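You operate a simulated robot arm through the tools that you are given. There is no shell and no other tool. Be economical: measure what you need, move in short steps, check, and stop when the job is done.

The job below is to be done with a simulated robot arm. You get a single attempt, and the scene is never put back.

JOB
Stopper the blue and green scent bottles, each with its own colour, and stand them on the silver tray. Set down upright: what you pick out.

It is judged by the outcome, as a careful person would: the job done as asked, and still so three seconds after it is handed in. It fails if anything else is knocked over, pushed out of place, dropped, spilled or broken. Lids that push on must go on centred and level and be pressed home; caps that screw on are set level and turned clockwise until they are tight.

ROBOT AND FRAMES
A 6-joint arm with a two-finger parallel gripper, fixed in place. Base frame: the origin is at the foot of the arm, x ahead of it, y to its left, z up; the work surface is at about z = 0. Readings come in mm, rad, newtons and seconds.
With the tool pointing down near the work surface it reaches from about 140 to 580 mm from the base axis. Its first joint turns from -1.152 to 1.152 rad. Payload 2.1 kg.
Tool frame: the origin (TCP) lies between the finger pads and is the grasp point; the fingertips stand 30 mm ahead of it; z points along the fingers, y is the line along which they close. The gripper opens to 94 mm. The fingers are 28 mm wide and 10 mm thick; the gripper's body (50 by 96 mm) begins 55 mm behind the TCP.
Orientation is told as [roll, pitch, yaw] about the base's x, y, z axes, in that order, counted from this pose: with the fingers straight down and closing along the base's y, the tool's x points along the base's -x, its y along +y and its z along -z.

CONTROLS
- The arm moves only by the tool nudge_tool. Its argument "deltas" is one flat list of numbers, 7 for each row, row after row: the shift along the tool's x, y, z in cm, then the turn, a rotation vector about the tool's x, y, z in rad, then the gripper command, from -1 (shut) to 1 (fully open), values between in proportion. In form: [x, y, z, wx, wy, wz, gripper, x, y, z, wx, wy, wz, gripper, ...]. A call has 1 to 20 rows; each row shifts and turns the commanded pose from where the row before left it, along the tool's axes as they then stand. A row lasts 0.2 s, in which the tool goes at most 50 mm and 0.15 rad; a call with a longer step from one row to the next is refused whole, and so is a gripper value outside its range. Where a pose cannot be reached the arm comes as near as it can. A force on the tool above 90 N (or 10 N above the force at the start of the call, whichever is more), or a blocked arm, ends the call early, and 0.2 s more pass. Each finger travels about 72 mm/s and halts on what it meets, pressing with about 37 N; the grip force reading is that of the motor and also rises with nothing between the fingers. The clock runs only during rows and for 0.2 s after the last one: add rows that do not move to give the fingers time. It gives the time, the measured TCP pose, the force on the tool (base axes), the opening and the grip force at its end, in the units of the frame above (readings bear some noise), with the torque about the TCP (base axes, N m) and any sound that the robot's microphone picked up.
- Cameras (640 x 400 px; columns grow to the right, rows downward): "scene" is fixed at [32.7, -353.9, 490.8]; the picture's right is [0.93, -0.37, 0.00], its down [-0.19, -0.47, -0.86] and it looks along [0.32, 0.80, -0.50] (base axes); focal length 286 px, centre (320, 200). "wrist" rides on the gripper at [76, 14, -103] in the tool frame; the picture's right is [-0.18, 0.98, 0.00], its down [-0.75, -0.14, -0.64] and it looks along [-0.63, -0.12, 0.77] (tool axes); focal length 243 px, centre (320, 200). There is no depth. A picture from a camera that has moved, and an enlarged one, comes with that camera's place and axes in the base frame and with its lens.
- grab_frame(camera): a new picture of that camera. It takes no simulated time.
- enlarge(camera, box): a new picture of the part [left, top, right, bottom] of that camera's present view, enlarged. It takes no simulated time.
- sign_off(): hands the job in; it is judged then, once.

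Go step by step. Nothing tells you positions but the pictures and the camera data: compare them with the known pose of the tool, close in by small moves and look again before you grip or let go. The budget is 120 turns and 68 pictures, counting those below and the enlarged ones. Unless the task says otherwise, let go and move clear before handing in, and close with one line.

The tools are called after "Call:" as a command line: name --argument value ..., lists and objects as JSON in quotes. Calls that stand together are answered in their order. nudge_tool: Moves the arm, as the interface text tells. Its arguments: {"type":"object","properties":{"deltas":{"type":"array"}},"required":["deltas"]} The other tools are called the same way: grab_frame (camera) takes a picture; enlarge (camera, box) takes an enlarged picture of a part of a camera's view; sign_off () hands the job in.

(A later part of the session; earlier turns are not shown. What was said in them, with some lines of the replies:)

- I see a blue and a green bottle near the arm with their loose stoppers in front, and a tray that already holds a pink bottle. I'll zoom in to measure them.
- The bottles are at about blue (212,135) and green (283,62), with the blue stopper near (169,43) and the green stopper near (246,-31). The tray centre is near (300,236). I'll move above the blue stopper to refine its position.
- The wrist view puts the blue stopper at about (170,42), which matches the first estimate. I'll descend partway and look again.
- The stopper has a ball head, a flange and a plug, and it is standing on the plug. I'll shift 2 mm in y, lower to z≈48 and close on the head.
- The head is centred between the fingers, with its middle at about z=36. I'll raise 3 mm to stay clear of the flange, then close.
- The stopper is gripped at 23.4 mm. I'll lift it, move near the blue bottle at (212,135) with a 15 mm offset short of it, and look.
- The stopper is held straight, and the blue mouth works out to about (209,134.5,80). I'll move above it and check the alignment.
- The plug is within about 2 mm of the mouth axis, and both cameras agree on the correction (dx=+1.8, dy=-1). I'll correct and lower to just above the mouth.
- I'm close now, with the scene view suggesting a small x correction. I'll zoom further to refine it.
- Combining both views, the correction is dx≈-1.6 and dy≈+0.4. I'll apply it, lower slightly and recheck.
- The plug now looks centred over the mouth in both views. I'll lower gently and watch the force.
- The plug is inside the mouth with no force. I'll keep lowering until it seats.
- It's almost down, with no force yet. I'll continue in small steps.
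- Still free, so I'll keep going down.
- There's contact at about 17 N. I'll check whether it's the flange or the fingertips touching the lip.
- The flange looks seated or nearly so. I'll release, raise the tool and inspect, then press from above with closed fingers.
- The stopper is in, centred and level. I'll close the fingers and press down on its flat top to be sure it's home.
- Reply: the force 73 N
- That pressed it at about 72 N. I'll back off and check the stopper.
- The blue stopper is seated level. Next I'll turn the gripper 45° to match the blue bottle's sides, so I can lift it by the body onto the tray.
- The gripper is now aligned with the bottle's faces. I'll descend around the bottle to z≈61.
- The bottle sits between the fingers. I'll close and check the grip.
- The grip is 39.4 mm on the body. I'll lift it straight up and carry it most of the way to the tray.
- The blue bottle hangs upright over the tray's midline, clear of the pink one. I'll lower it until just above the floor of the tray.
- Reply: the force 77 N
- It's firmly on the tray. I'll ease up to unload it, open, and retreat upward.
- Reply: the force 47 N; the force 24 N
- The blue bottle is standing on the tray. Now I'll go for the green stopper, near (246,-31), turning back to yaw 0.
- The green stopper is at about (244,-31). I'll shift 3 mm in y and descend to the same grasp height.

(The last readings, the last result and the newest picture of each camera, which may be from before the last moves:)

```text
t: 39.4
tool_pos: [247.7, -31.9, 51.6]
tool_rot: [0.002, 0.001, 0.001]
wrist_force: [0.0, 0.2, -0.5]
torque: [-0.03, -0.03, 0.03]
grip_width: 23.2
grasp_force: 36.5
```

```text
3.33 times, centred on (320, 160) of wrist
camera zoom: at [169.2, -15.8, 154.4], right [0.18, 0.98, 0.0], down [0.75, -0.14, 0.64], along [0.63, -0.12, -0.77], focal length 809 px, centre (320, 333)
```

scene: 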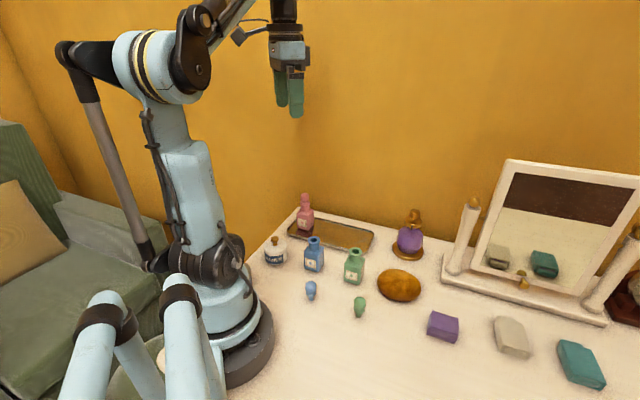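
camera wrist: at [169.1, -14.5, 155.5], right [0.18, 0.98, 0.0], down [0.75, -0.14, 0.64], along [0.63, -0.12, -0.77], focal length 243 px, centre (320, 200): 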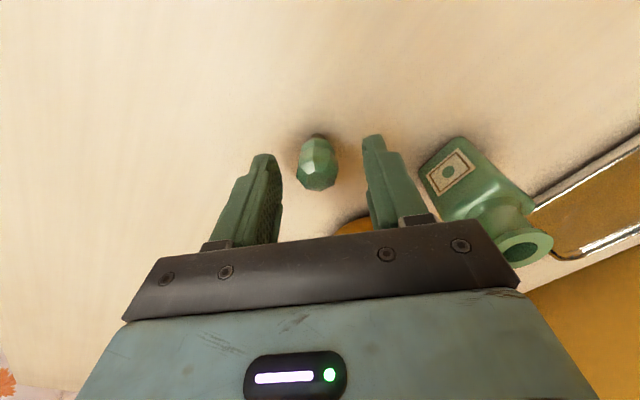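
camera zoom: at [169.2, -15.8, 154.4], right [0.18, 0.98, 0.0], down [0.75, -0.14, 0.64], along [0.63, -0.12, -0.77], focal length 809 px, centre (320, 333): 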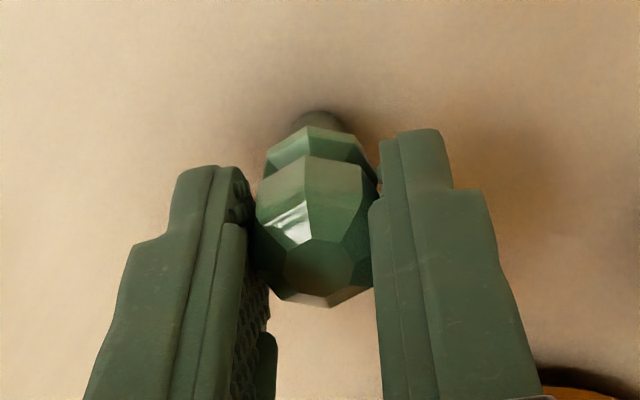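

Gripped. I'll lift 10 cm and move over the green bottle's mouth at about (281,63).

Call:
nudge_tool --deltas '[0, 0, -2, 0, 0, 0, -1, 0, 0, -3, 0, 0, 0, -1, 0, 0, -3, 0, 0, 0, -1, 0, 0, -2, 0, 0, 0, -1, -0.72, 1.87, 0, 0, 0, 0, -1, -0.72, 1.87, 0, 0, 0, 0, -1, -0.72, 1.87, 0, 0, 0, 0, -1, -0.72, 1.87, 0, 0, 0, 0, -1, -0.72, 1.87, 0, 0, 0, 0, -1, 0, 0, 0, 0, 0, 0, -1, 0, 0, 0, 0, 0, 0, -1]'

Call:
enlarge --camera "wrist" --box '[280, 80, 360, 180]'

Call:
enlarge --camera "scene" --box '[320, 215, 395, 265]'

```text
t: 41.8
tool_pos: [283.7, 64.4, 150.7]
tool_rot: [0.001, 0.0, 0.0]
wrist_force: [-0.2, 0.8, -0.4]
torque: [0.0, -0.01, 0.01]
grip_width: 23.2
grasp_force: 36.5
```

```text
4.00 times, centred on (320, 130) of wrist
camera zoom: at [205.2, 78.5, 253.0], right [0.18, 0.98, 0.0], down [0.75, -0.14, 0.64], along [0.63, -0.12, -0.77], focal length 970 px, centre (320, 480)
```

zoom: 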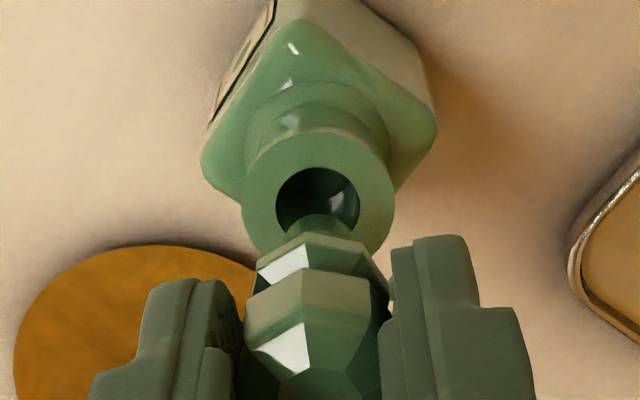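

```text
8.00 times, centred on (358, 240) of scene
camera zoom: at [32.7, -353.9, 490.8], right [0.93, -0.37, 0.0], down [-0.19, -0.47, -0.86], along [0.32, 0.8, -0.5], focal length 2289 px, centre (20, -120)
```

zoom: 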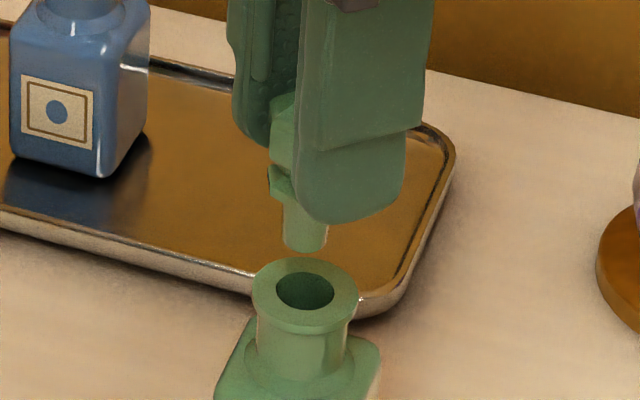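

The plug is nearly aligned, needing dx≈+0.8 and dy≈-0.6. I'll apply that and lower to a few mm above the mouth.

Call:
nudge_tool --deltas '[-0.08, -0.06, 0.5, 0, 0, 0, -1, 0, 0, 0.9, 0, 0, 0, -1, 0, 0, 0, 0, 0, 0, -1, 0, 0, 0, 0, 0, 0, -1]'

Call:
enlarge --camera "wrist" --box '[295, 110, 345, 150]'

Call:
enlarge --camera "scene" --box '[335, 230, 383, 262]'

```text
t: 42.8
tool_pos: [283.2, 63.2, 136.4]
tool_rot: [0.002, 0.0, 0.001]
wrist_force: [0.1, -0.3, -0.1]
torque: [0.03, 0.0, -0.01]
grip_width: 23.4
grasp_force: 37.1
```

```text
10.00 times, centred on (320, 130) of wrist
camera zoom: at [205.5, 77.1, 239.9], right [0.18, 0.98, 0.0], down [0.75, -0.14, 0.64], along [0.63, -0.12, -0.77], focal length 2426 px, centre (320, 900)
```

zoom: 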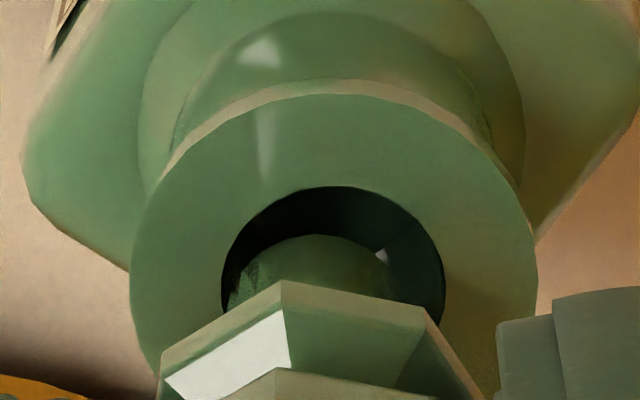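

```text
12.50 times, centred on (359, 246) of scene
camera zoom: at [32.7, -353.9, 490.8], right [0.93, -0.37, 0.0], down [-0.19, -0.47, -0.86], along [0.32, 0.8, -0.5], focal length 3577 px, centre (-168, -375)
```

zoom: 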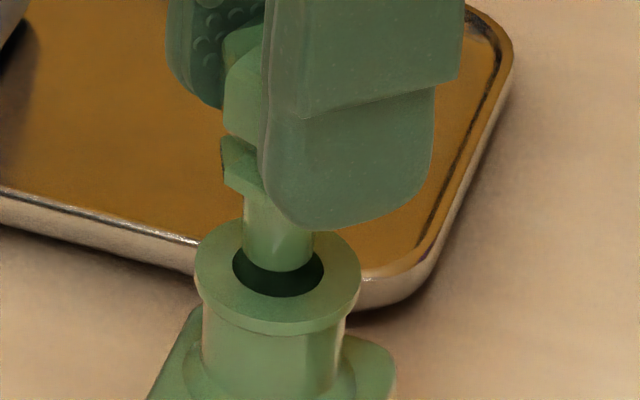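

There's about 0.8 mm left in y and 0.6 mm in x. I'll correct and start inserting slowly.

Call:
nudge_tool --deltas '[-0.06, 0.08, 0, 0, 0, 0, -1, 0, 0, 0.3, 0, 0, 0, -1, 0, 0, 0.2, 0, 0, 0, -1, 0, 0, 0, 0, 0, 0, -1]'

Call:
enlarge --camera "wrist" --box '[295, 110, 345, 150]'

Call:
enlarge --camera "scene" --box '[335, 230, 383, 262]'

```text
t: 43.8
tool_pos: [284.5, 62.9, 132.0]
tool_rot: [0.0, -0.001, 0.002]
wrist_force: [1.2, 0.3, -0.1]
torque: [0.01, -0.02, -0.02]
grip_width: 23.2
grasp_force: 36.9
```

```text
10.00 times, centred on (320, 130) of wrist
camera zoom: at [206.4, 77.8, 235.4], right [0.18, 0.98, 0.0], down [0.75, -0.14, 0.64], along [0.63, -0.12, -0.77], focal length 2426 px, centre (320, 900)
```

zoom: 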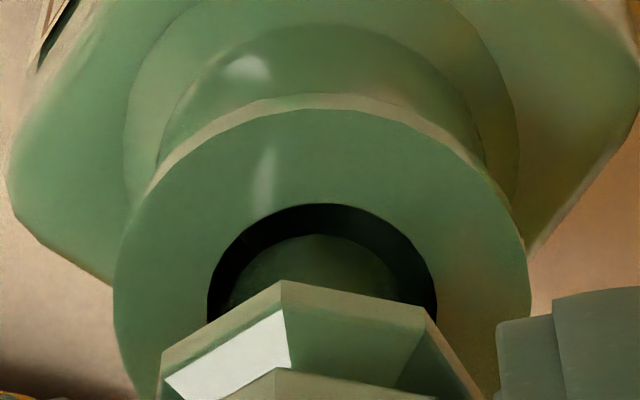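

```text
12.50 times, centred on (359, 246) of scene
camera zoom: at [32.7, -353.9, 490.8], right [0.93, -0.37, 0.0], down [-0.19, -0.47, -0.86], along [0.32, 0.8, -0.5], focal length 3577 px, centre (-168, -375)
```

zoom: 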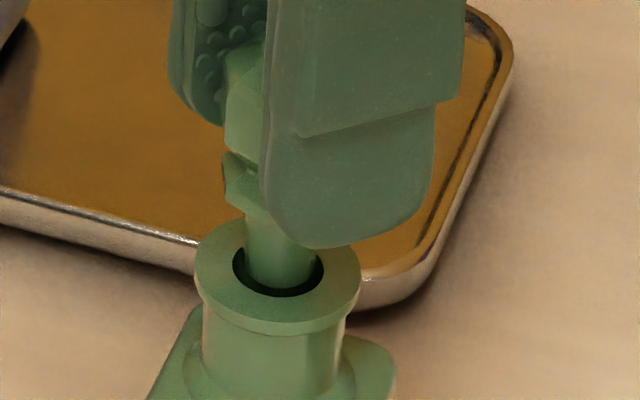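

It's well centred, with the plug entering. I'll lower to near seating.

Call:
nudge_tool --deltas '[0, 0, 0.3, 0, 0, 0, -1, 0, 0, 0.3, 0, 0, 0, -1, 0, 0, 0.3, 0, 0, 0, -1, 0, 0, 0.3, 0, 0, 0, -1, 0, 0, 0.3, 0, 0, 0, -1, 0, 0, 0, 0, 0, 0, -1]'

```text
t: 45.2
tool_pos: [283.1, 62.6, 117.4]
tool_rot: [0.002, -0.001, 0.002]
wrist_force: [0.4, 0.4, 0.5]
torque: [0.02, -0.01, -0.03]
grip_width: 23.4
grasp_force: 37.0
```

Call:
nudge_tool --deltas '[0, 0, 0.12, 0, 0, 0, -1, 0, 0, 0.12, 0, 0, 0, -1, 0, 0, 0, 0, 0, 0, -1]'

```text
t: 46.0
tool_pos: [283.5, 62.7, 114.9]
tool_rot: [0.001, 0.0, 0.002]
wrist_force: [0.6, -0.2, -0.1]
torque: [-0.05, 0.02, 0.01]
grip_width: 23.4
grasp_force: 37.1
```

Call:
nudge_tool --deltas '[0, 0, 0.1, 0, 0, 0, -1, 0, 0, 0.1, 0, 0, 0, -1, 0, 0, 0, 0, 0, 0, -1]'

```text
t: 46.8
tool_pos: [283.5, 63.0, 113.2]
tool_rot: [0.0, -0.001, 0.0]
wrist_force: [-3.2, -3.9, 21.5]
torque: [-0.06, 0.12, 0.01]
grip_width: 22.7
grasp_force: 36.7
```

The flange has met the lip at 21 N. I'll release, rise, close the fingers and press from the top as I did for the blue.

Call:
nudge_tool --deltas '[0, 0, -0.05, 0, 0, 0, -0.7, 0, 0, 0, 0, 0, 0, -0.2, 0, 0, 0, 0, 0, 0, -0.1, 0, 0, -1.5, 0, 0, 0, -0.1, 0, 0, -3, 0, 0, 0, -0.1, 0, 0, 0, 0, 0, 0, -1, 0, 0, 0, 0, 0, 0, -1, 0, 0, 0, 0, 0, 0, -1]'

Call:
enlarge --camera "scene" --box '[325, 210, 385, 290]'

Call:
enlarge --camera "wrist" --box '[260, 70, 380, 190]'

```text
t: 48.6
tool_pos: [282.3, 62.5, 159.1]
tool_rot: [0.0, 0.0, 0.002]
wrist_force: [0.1, -0.5, 0.0]
torque: [-0.02, -0.01, 0.02]
grip_width: 0.1
grasp_force: 33.0
```

```text
5.00 times, centred on (355, 250) of scene
camera zoom: at [32.7, -353.9, 490.8], right [0.93, -0.37, 0.0], down [-0.19, -0.47, -0.86], along [0.32, 0.8, -0.5], focal length 1431 px, centre (145, -50)
```

zoom: 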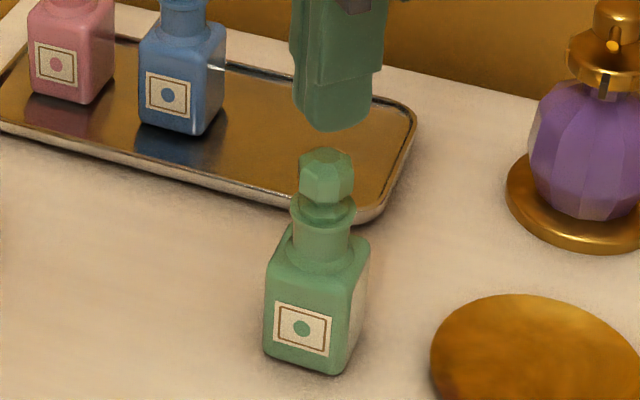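

```text
3.33 times, centred on (320, 130) of wrist
camera zoom: at [205.1, 78.1, 260.9], right [0.18, 0.98, 0.0], down [0.75, -0.14, 0.64], along [0.63, -0.12, -0.77], focal length 809 px, centre (320, 433)
```

zoom: 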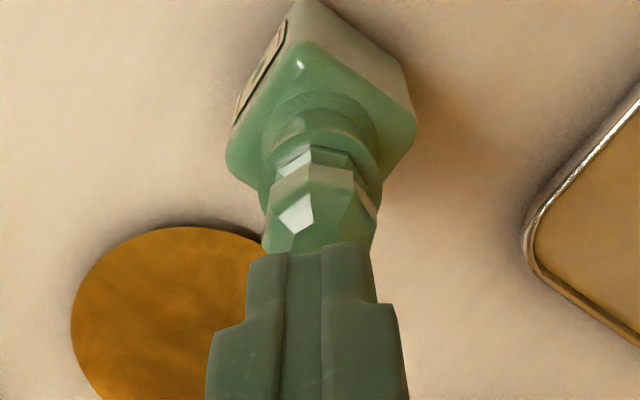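

It's seated level. I'll press from above now.

Call:
nudge_tool --deltas '[0, 0, 0.9, 0, 0, 0, -1, 0, 0, 0.7, 0, 0, 0, -1, 0, 0, 0.15, 0, 0, 0, -1, 0, 0, 0, 0, 0, 0, -1]'

```text
t: 49.6
tool_pos: [283.1, 62.7, 142.5]
tool_rot: [0.0, 0.002, 0.002]
wrist_force: [-0.5, 0.8, 1.0]
torque: [0.03, -0.02, 0.03]
grip_width: 0.1
grasp_force: 32.7
```

Call:
nudge_tool --deltas '[0, 0, 0.15, 0, 0, 0, -1, 0, 0, 0.12, 0, 0, 0, -1, 0, 0, 0, 0, 0, 0, -1]'

```text
t: 50.4
tool_pos: [284.2, 63.4, 139.5]
tool_rot: [0.003, 0.001, 0.003]
wrist_force: [0.1, -0.9, 0.7]
torque: [0.03, -0.02, -0.02]
grip_width: 0.0
grasp_force: 32.8
```

Call:
nudge_tool --deltas '[0, 0, 0.1, 0, 0, 0, -1, 0, 0, 0.1, 0, 0, 0, -1, 0, 0, 0, 0, 0, 0, -1]'

```text
t: 51.2
tool_pos: [284.4, 64.4, 137.1]
tool_rot: [0.001, 0.002, 0.002]
wrist_force: [-2.6, 1.3, 60.6]
torque: [0.01, 0.3, -0.03]
grip_width: 0.2
grasp_force: 33.7
```

Pressed at 61 N. Now I'll rise, turn to yaw -45°, open, and view the bottle for gripping.

Call:
nudge_tool --deltas '[0, 0, -0.5, 0, 0, 0, -1, 0, 0, -2.5, 0, 0, 0, -1, 0, 0, -2, 0, 0, 0, -1, 0, 0, 0, 0, 0, 0.131, 0.4, 0, 0, 0, 0, 0, 0.131, 0.4, 0, 0, 0, 0, 0, 0.131, 0.4, 0, 0, 0, 0, 0, 0.131, 0.4, 0, 0, 0, 0, 0, 0.131, 0.4, 0, 0, 0, 0, 0, 0.131, 0.4, 0, 0, 0, 0, 0, 0, 0.4]'

Call:
grab_frame --camera "wrist"

Call:
enlarge --camera "scene" --box '[325, 210, 385, 290]'

```text
t: 53.4
tool_pos: [284.8, 62.3, 185.5]
tool_rot: [0.003, 0.0, -0.787]
wrist_force: [-0.5, -0.9, 0.7]
torque: [-0.02, -0.03, -0.02]
grip_width: 65.8
grasp_force: 0.1
```

```text
19 pictures are left
camera wrist: at [238.8, 126.8, 288.3], right [0.83, 0.56, 0.0], down [0.43, -0.63, 0.64], along [0.36, -0.53, -0.77], focal length 243 px, centre (320, 200)
```

wrist: 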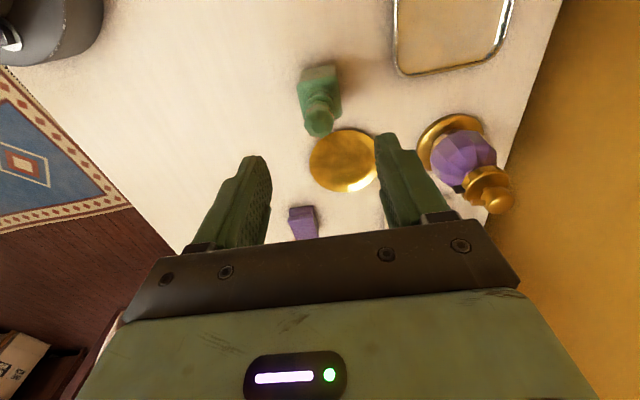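

```text
5.00 times, centred on (355, 250) of scene
camera zoom: at [32.7, -353.9, 490.8], right [0.93, -0.37, 0.0], down [-0.19, -0.47, -0.86], along [0.32, 0.8, -0.5], focal length 1431 px, centre (145, -50)
```

zoom: 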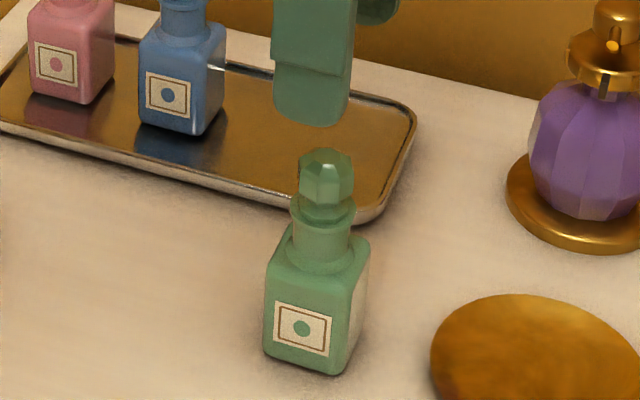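

The green stopper is home and the gripper is aligned. I'll descend around the bottle body.

Call:
nudge_tool --deltas '[0, 0, 3, 0, 0, 0, 0.4, 0, 0, 3, 0, 0, 0, 0.4, 0, 0, 3, 0, 0, 0, 0.4, 0, 0, 2, 0, 0, 0, 0.4, 0, 0, 1.4, 0, 0, 0, 0.4, 0, 0, 0, 0, 0, 0, 0.4]'

Call:
enlarge --camera "wrist" --box '[200, 80, 440, 260]'

```text
t: 54.8
tool_pos: [284.1, 65.1, 61.2]
tool_rot: [0.001, 0.0, -0.786]
wrist_force: [-0.1, 0.9, 0.1]
torque: [0.03, -0.02, 0.01]
grip_width: 65.8
grasp_force: 0.1
```

```text
2.22 times, centred on (320, 170) of wrist
camera zoom: at [239.2, 128.9, 163.9], right [0.83, 0.56, 0.0], down [0.43, -0.63, 0.64], along [0.36, -0.53, -0.77], focal length 539 px, centre (320, 267)
```

zoom: 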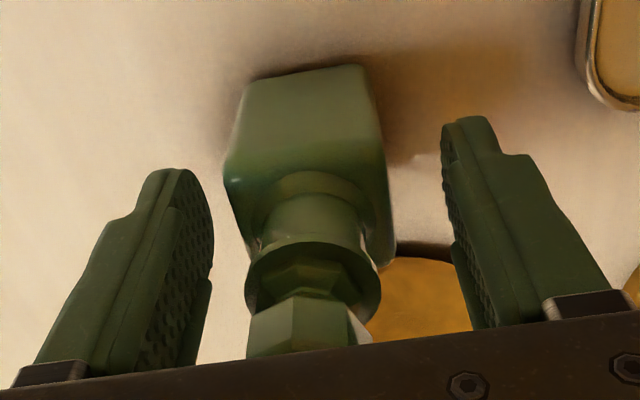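

The bottle is about 2 mm off-centre between the fingers. I'll shift and close.

Call:
nudge_tool --deltas '[0, -0.2, 0, 0, 0, 0, 0.4, 0, 0, 0, 0, 0, 0, 0, 0, 0, 0, 0, 0, -0.2, 0, 0, 0, 0, 0, 0, -0.6, 0, 0, 0, 0, 0, 0, -1, 0, 0, 0, 0, 0, 0, -1]'

Call:
enlarge --camera "wrist" --box '[200, 80, 440, 260]'

```text
refused: deltas must hold 7 numbers for each row
```

```text
2.22 times, centred on (320, 170) of wrist
camera zoom: at [239.2, 128.9, 163.9], right [0.83, 0.56, 0.0], down [0.43, -0.63, 0.64], along [0.36, -0.53, -0.77], focal length 539 px, centre (320, 267)
```

zoom: 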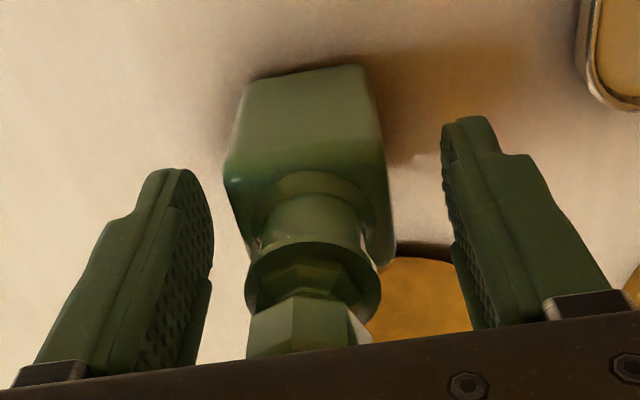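

That call was refused because one row was a number short, so nothing moved. I'll send it again with the row fixed.

Call:
nudge_tool --deltas '[0, -0.2, 0, 0, 0, 0, 0.4, 0, 0, 0, 0, 0, 0, 0, 0, 0, 0, 0, 0, 0, -0.2, 0, 0, 0, 0, 0, 0, -0.6, 0, 0, 0, 0, 0, 0, -1, 0, 0, 0, 0, 0, 0, -1]'

Call:
enlarge --camera "wrist" --box '[200, 80, 440, 260]'

```text
t: 56.2
tool_pos: [282.6, 63.2, 61.5]
tool_rot: [0.0, -0.001, -0.786]
wrist_force: [0.2, -0.7, -0.4]
torque: [-0.03, -0.02, 0.01]
grip_width: 39.3
grasp_force: 36.8
```

```text
2.22 times, centred on (320, 170) of wrist
camera zoom: at [237.9, 126.8, 163.8], right [0.83, 0.56, 0.0], down [0.43, -0.63, 0.64], along [0.36, -0.53, -0.77], focal length 539 px, centre (320, 267)
```

zoom: 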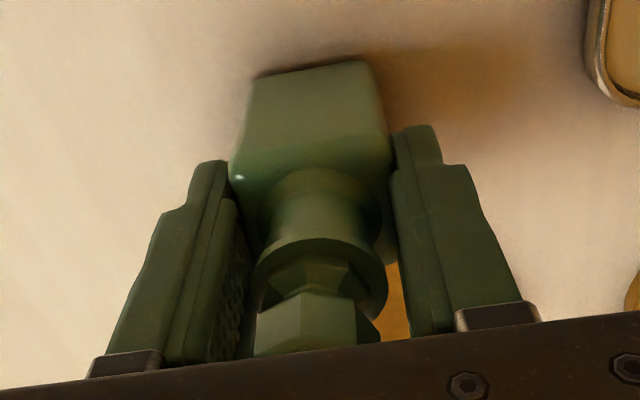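

The green is gripped. I'll lift it and carry it to the tray's free end at about (334,195).

Call:
nudge_tool --deltas '[0, 0, -0.5, 0, 0, 0, -1, 0, 0, -1.5, 0, 0, 0, -1, 0, 0, -2, 0, 0, 0, -1, 0, 0, -1.5, 0, 0, 0, -1, 0.71, 1.62, 0, 0, 0, 0, -1, 0.71, 1.62, 0, 0, 0, 0, -1, 0.71, 1.62, 0, 0, 0, 0, -1, 0.71, 1.62, 0, 0, 0, 0, -1, 0.71, 1.62, 0, 0, 0, 0, -1, 0.71, 1.62, 0, 0, 0, 0, -1, 0.71, 1.62, 0, 0, 0, 0, -1, 0.71, 1.62, 0, 0, 0, 0, -1, 0, 0, 0, 0, 0, 0, -1, 0, 0, 0, 0, 0, 0, -1]'

Call:
enlarge --camera "scene" --box '[280, 160, 430, 260]'

Call:
grab_frame --camera "wrist"

```text
t: 59.2
tool_pos: [333.1, 193.4, 117.2]
tool_rot: [0.001, -0.002, -0.785]
wrist_force: [0.2, 0.7, -2.8]
torque: [0.01, 0.01, -0.01]
grip_width: 39.4
grasp_force: 37.1
```

```text
4.00 times, centred on (355, 210) of scene
camera zoom: at [32.7, -353.9, 490.8], right [0.93, -0.37, 0.0], down [-0.19, -0.47, -0.86], along [0.32, 0.8, -0.5], focal length 1144 px, centre (180, 160)
```

zoom: 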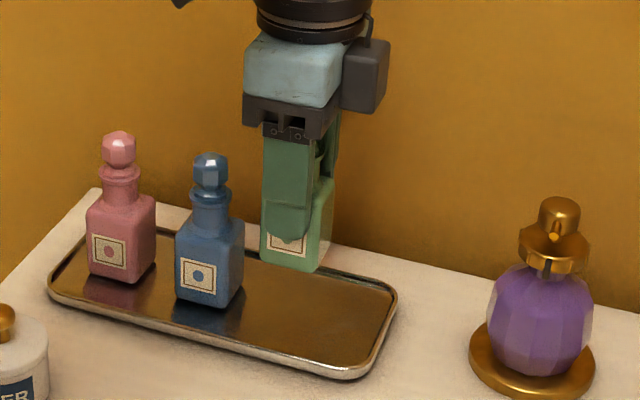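

```text
13 pictures are left
camera wrist: at [288.2, 258.0, 219.7], right [0.83, 0.56, 0.0], down [0.43, -0.63, 0.64], along [0.36, -0.53, -0.77], focal length 243 px, centre (320, 200)
```

wrist: 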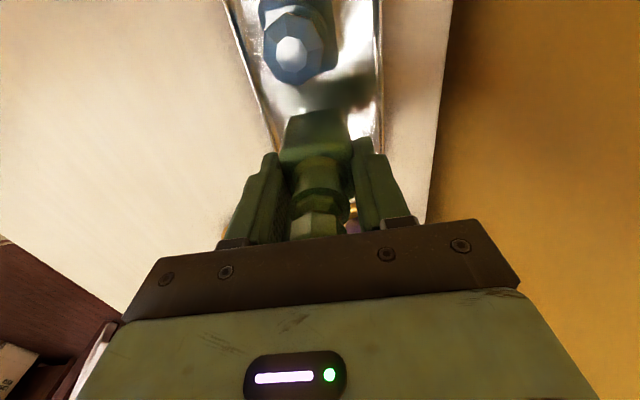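

It's well placed over the free end of the tray. I'll lower it.

Call:
nudge_tool --deltas '[0, 0, 2, 0, 0, 0, -1, 0, 0, 1.6, 0, 0, 0, -1, 0, 0, 0.9, 0, 0, 0, -1, 0, 0, 0, 0, 0, 0, -1]'

Call:
enlarge --camera "scene" --box '[280, 160, 430, 260]'

```text
t: 60.2
tool_pos: [332.9, 193.7, 72.4]
tool_rot: [0.0, 0.0, -0.784]
wrist_force: [-0.7, -0.4, -2.4]
torque: [-0.01, -0.02, -0.01]
grip_width: 39.5
grasp_force: 37.0
```

```text
4.00 times, centred on (355, 210) of scene
camera zoom: at [32.7, -353.9, 490.8], right [0.93, -0.37, 0.0], down [-0.19, -0.47, -0.86], along [0.32, 0.8, -0.5], focal length 1144 px, centre (180, 160)
```

zoom: 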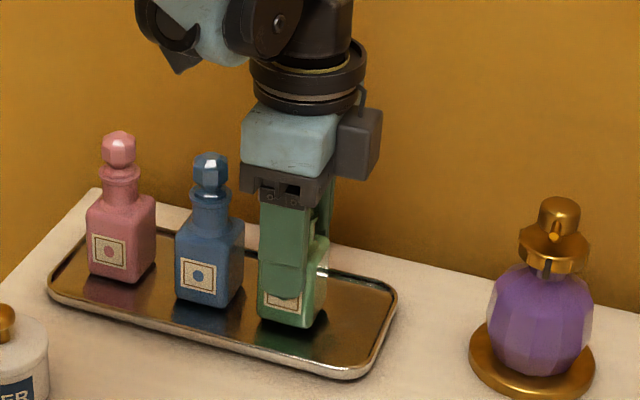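

Call:
nudge_tool --deltas '[0, 0, 0.1, 0, 0, 0, -1, 0, 0, 0.1, 0, 0, 0, -1, 0, 0, 0, 0, 0, 0, -1]'

```text
t: 61.0
tool_pos: [333.3, 194.6, 70.4]
tool_rot: [0.003, 0.001, -0.786]
wrist_force: [0.7, 0.7, -2.9]
torque: [-0.02, 0.02, -0.02]
grip_width: 39.4
grasp_force: 36.8
```

Call:
nudge_tool --deltas '[0, 0, 0.07, 0, 0, 0, -1, 0, 0, 0.07, 0, 0, 0, -1, 0, 0, 0, 0, 0, 0, -1]'

```text
t: 61.8
tool_pos: [333.2, 193.7, 68.8]
tool_rot: [0.0, 0.001, -0.786]
wrist_force: [0.0, 0.9, 9.2]
torque: [-0.05, 0.12, 0.02]
grip_width: 39.8
grasp_force: 36.8
```

Contact is light at about 9 N, so the bottle is standing on the tray. I'll release and retreat upward.

Call:
nudge_tool --deltas '[0, 0, 0, 0, 0, 0, -0.1, 0, 0, 0, 0, 0, 0, 0.2, 0, 0, 0, 0, 0, 0, 0.2, 0, 0, -2, 0, 0, 0, 0.2, 0, 0, -4, 0, 0, 0, 0.2, 0, 0, -4, 0, 0, 0, 0.2, 0, 0, -4, 0, 0, 0, 0.2, 0, 0, 0, 0, 0, 0, 0.2]'

Call:
enlarge --camera "scene" --box '[280, 160, 430, 260]'

Call:
grab_frame --camera "scene"

```text
t: 63.6
tool_pos: [332.6, 194.1, 208.6]
tool_rot: [0.002, 0.001, -0.784]
wrist_force: [-0.5, -0.5, 0.1]
torque: [-0.01, 0.01, -0.02]
grip_width: 56.5
grasp_force: 0.0
```

```text
4.00 times, centred on (355, 210) of scene
camera zoom: at [32.7, -353.9, 490.8], right [0.93, -0.37, 0.0], down [-0.19, -0.47, -0.86], along [0.32, 0.8, -0.5], focal length 1144 px, centre (180, 160)
```

zoom: 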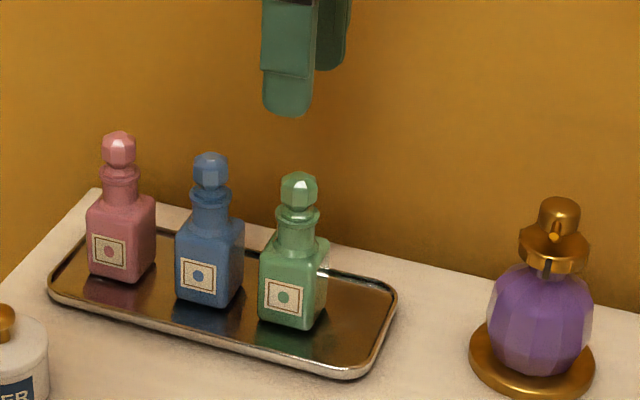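

```text
10 pictures are left
```

scene: 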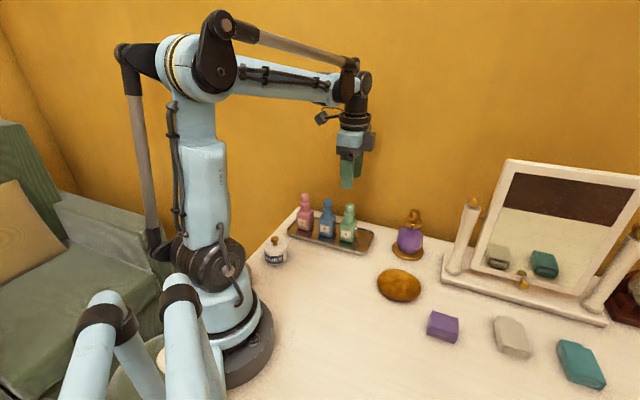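

Both bottles are stoppered with their own colours and standing upright on the tray. Nothing else has moved and the gripper is clear, so I'm handing in.

Call:
sign_off

```text
The job is handed in.
```

The blue and green scent bottles each have their own colour stopper pressed home, and both stand upright on the silver tray next to the pink one.
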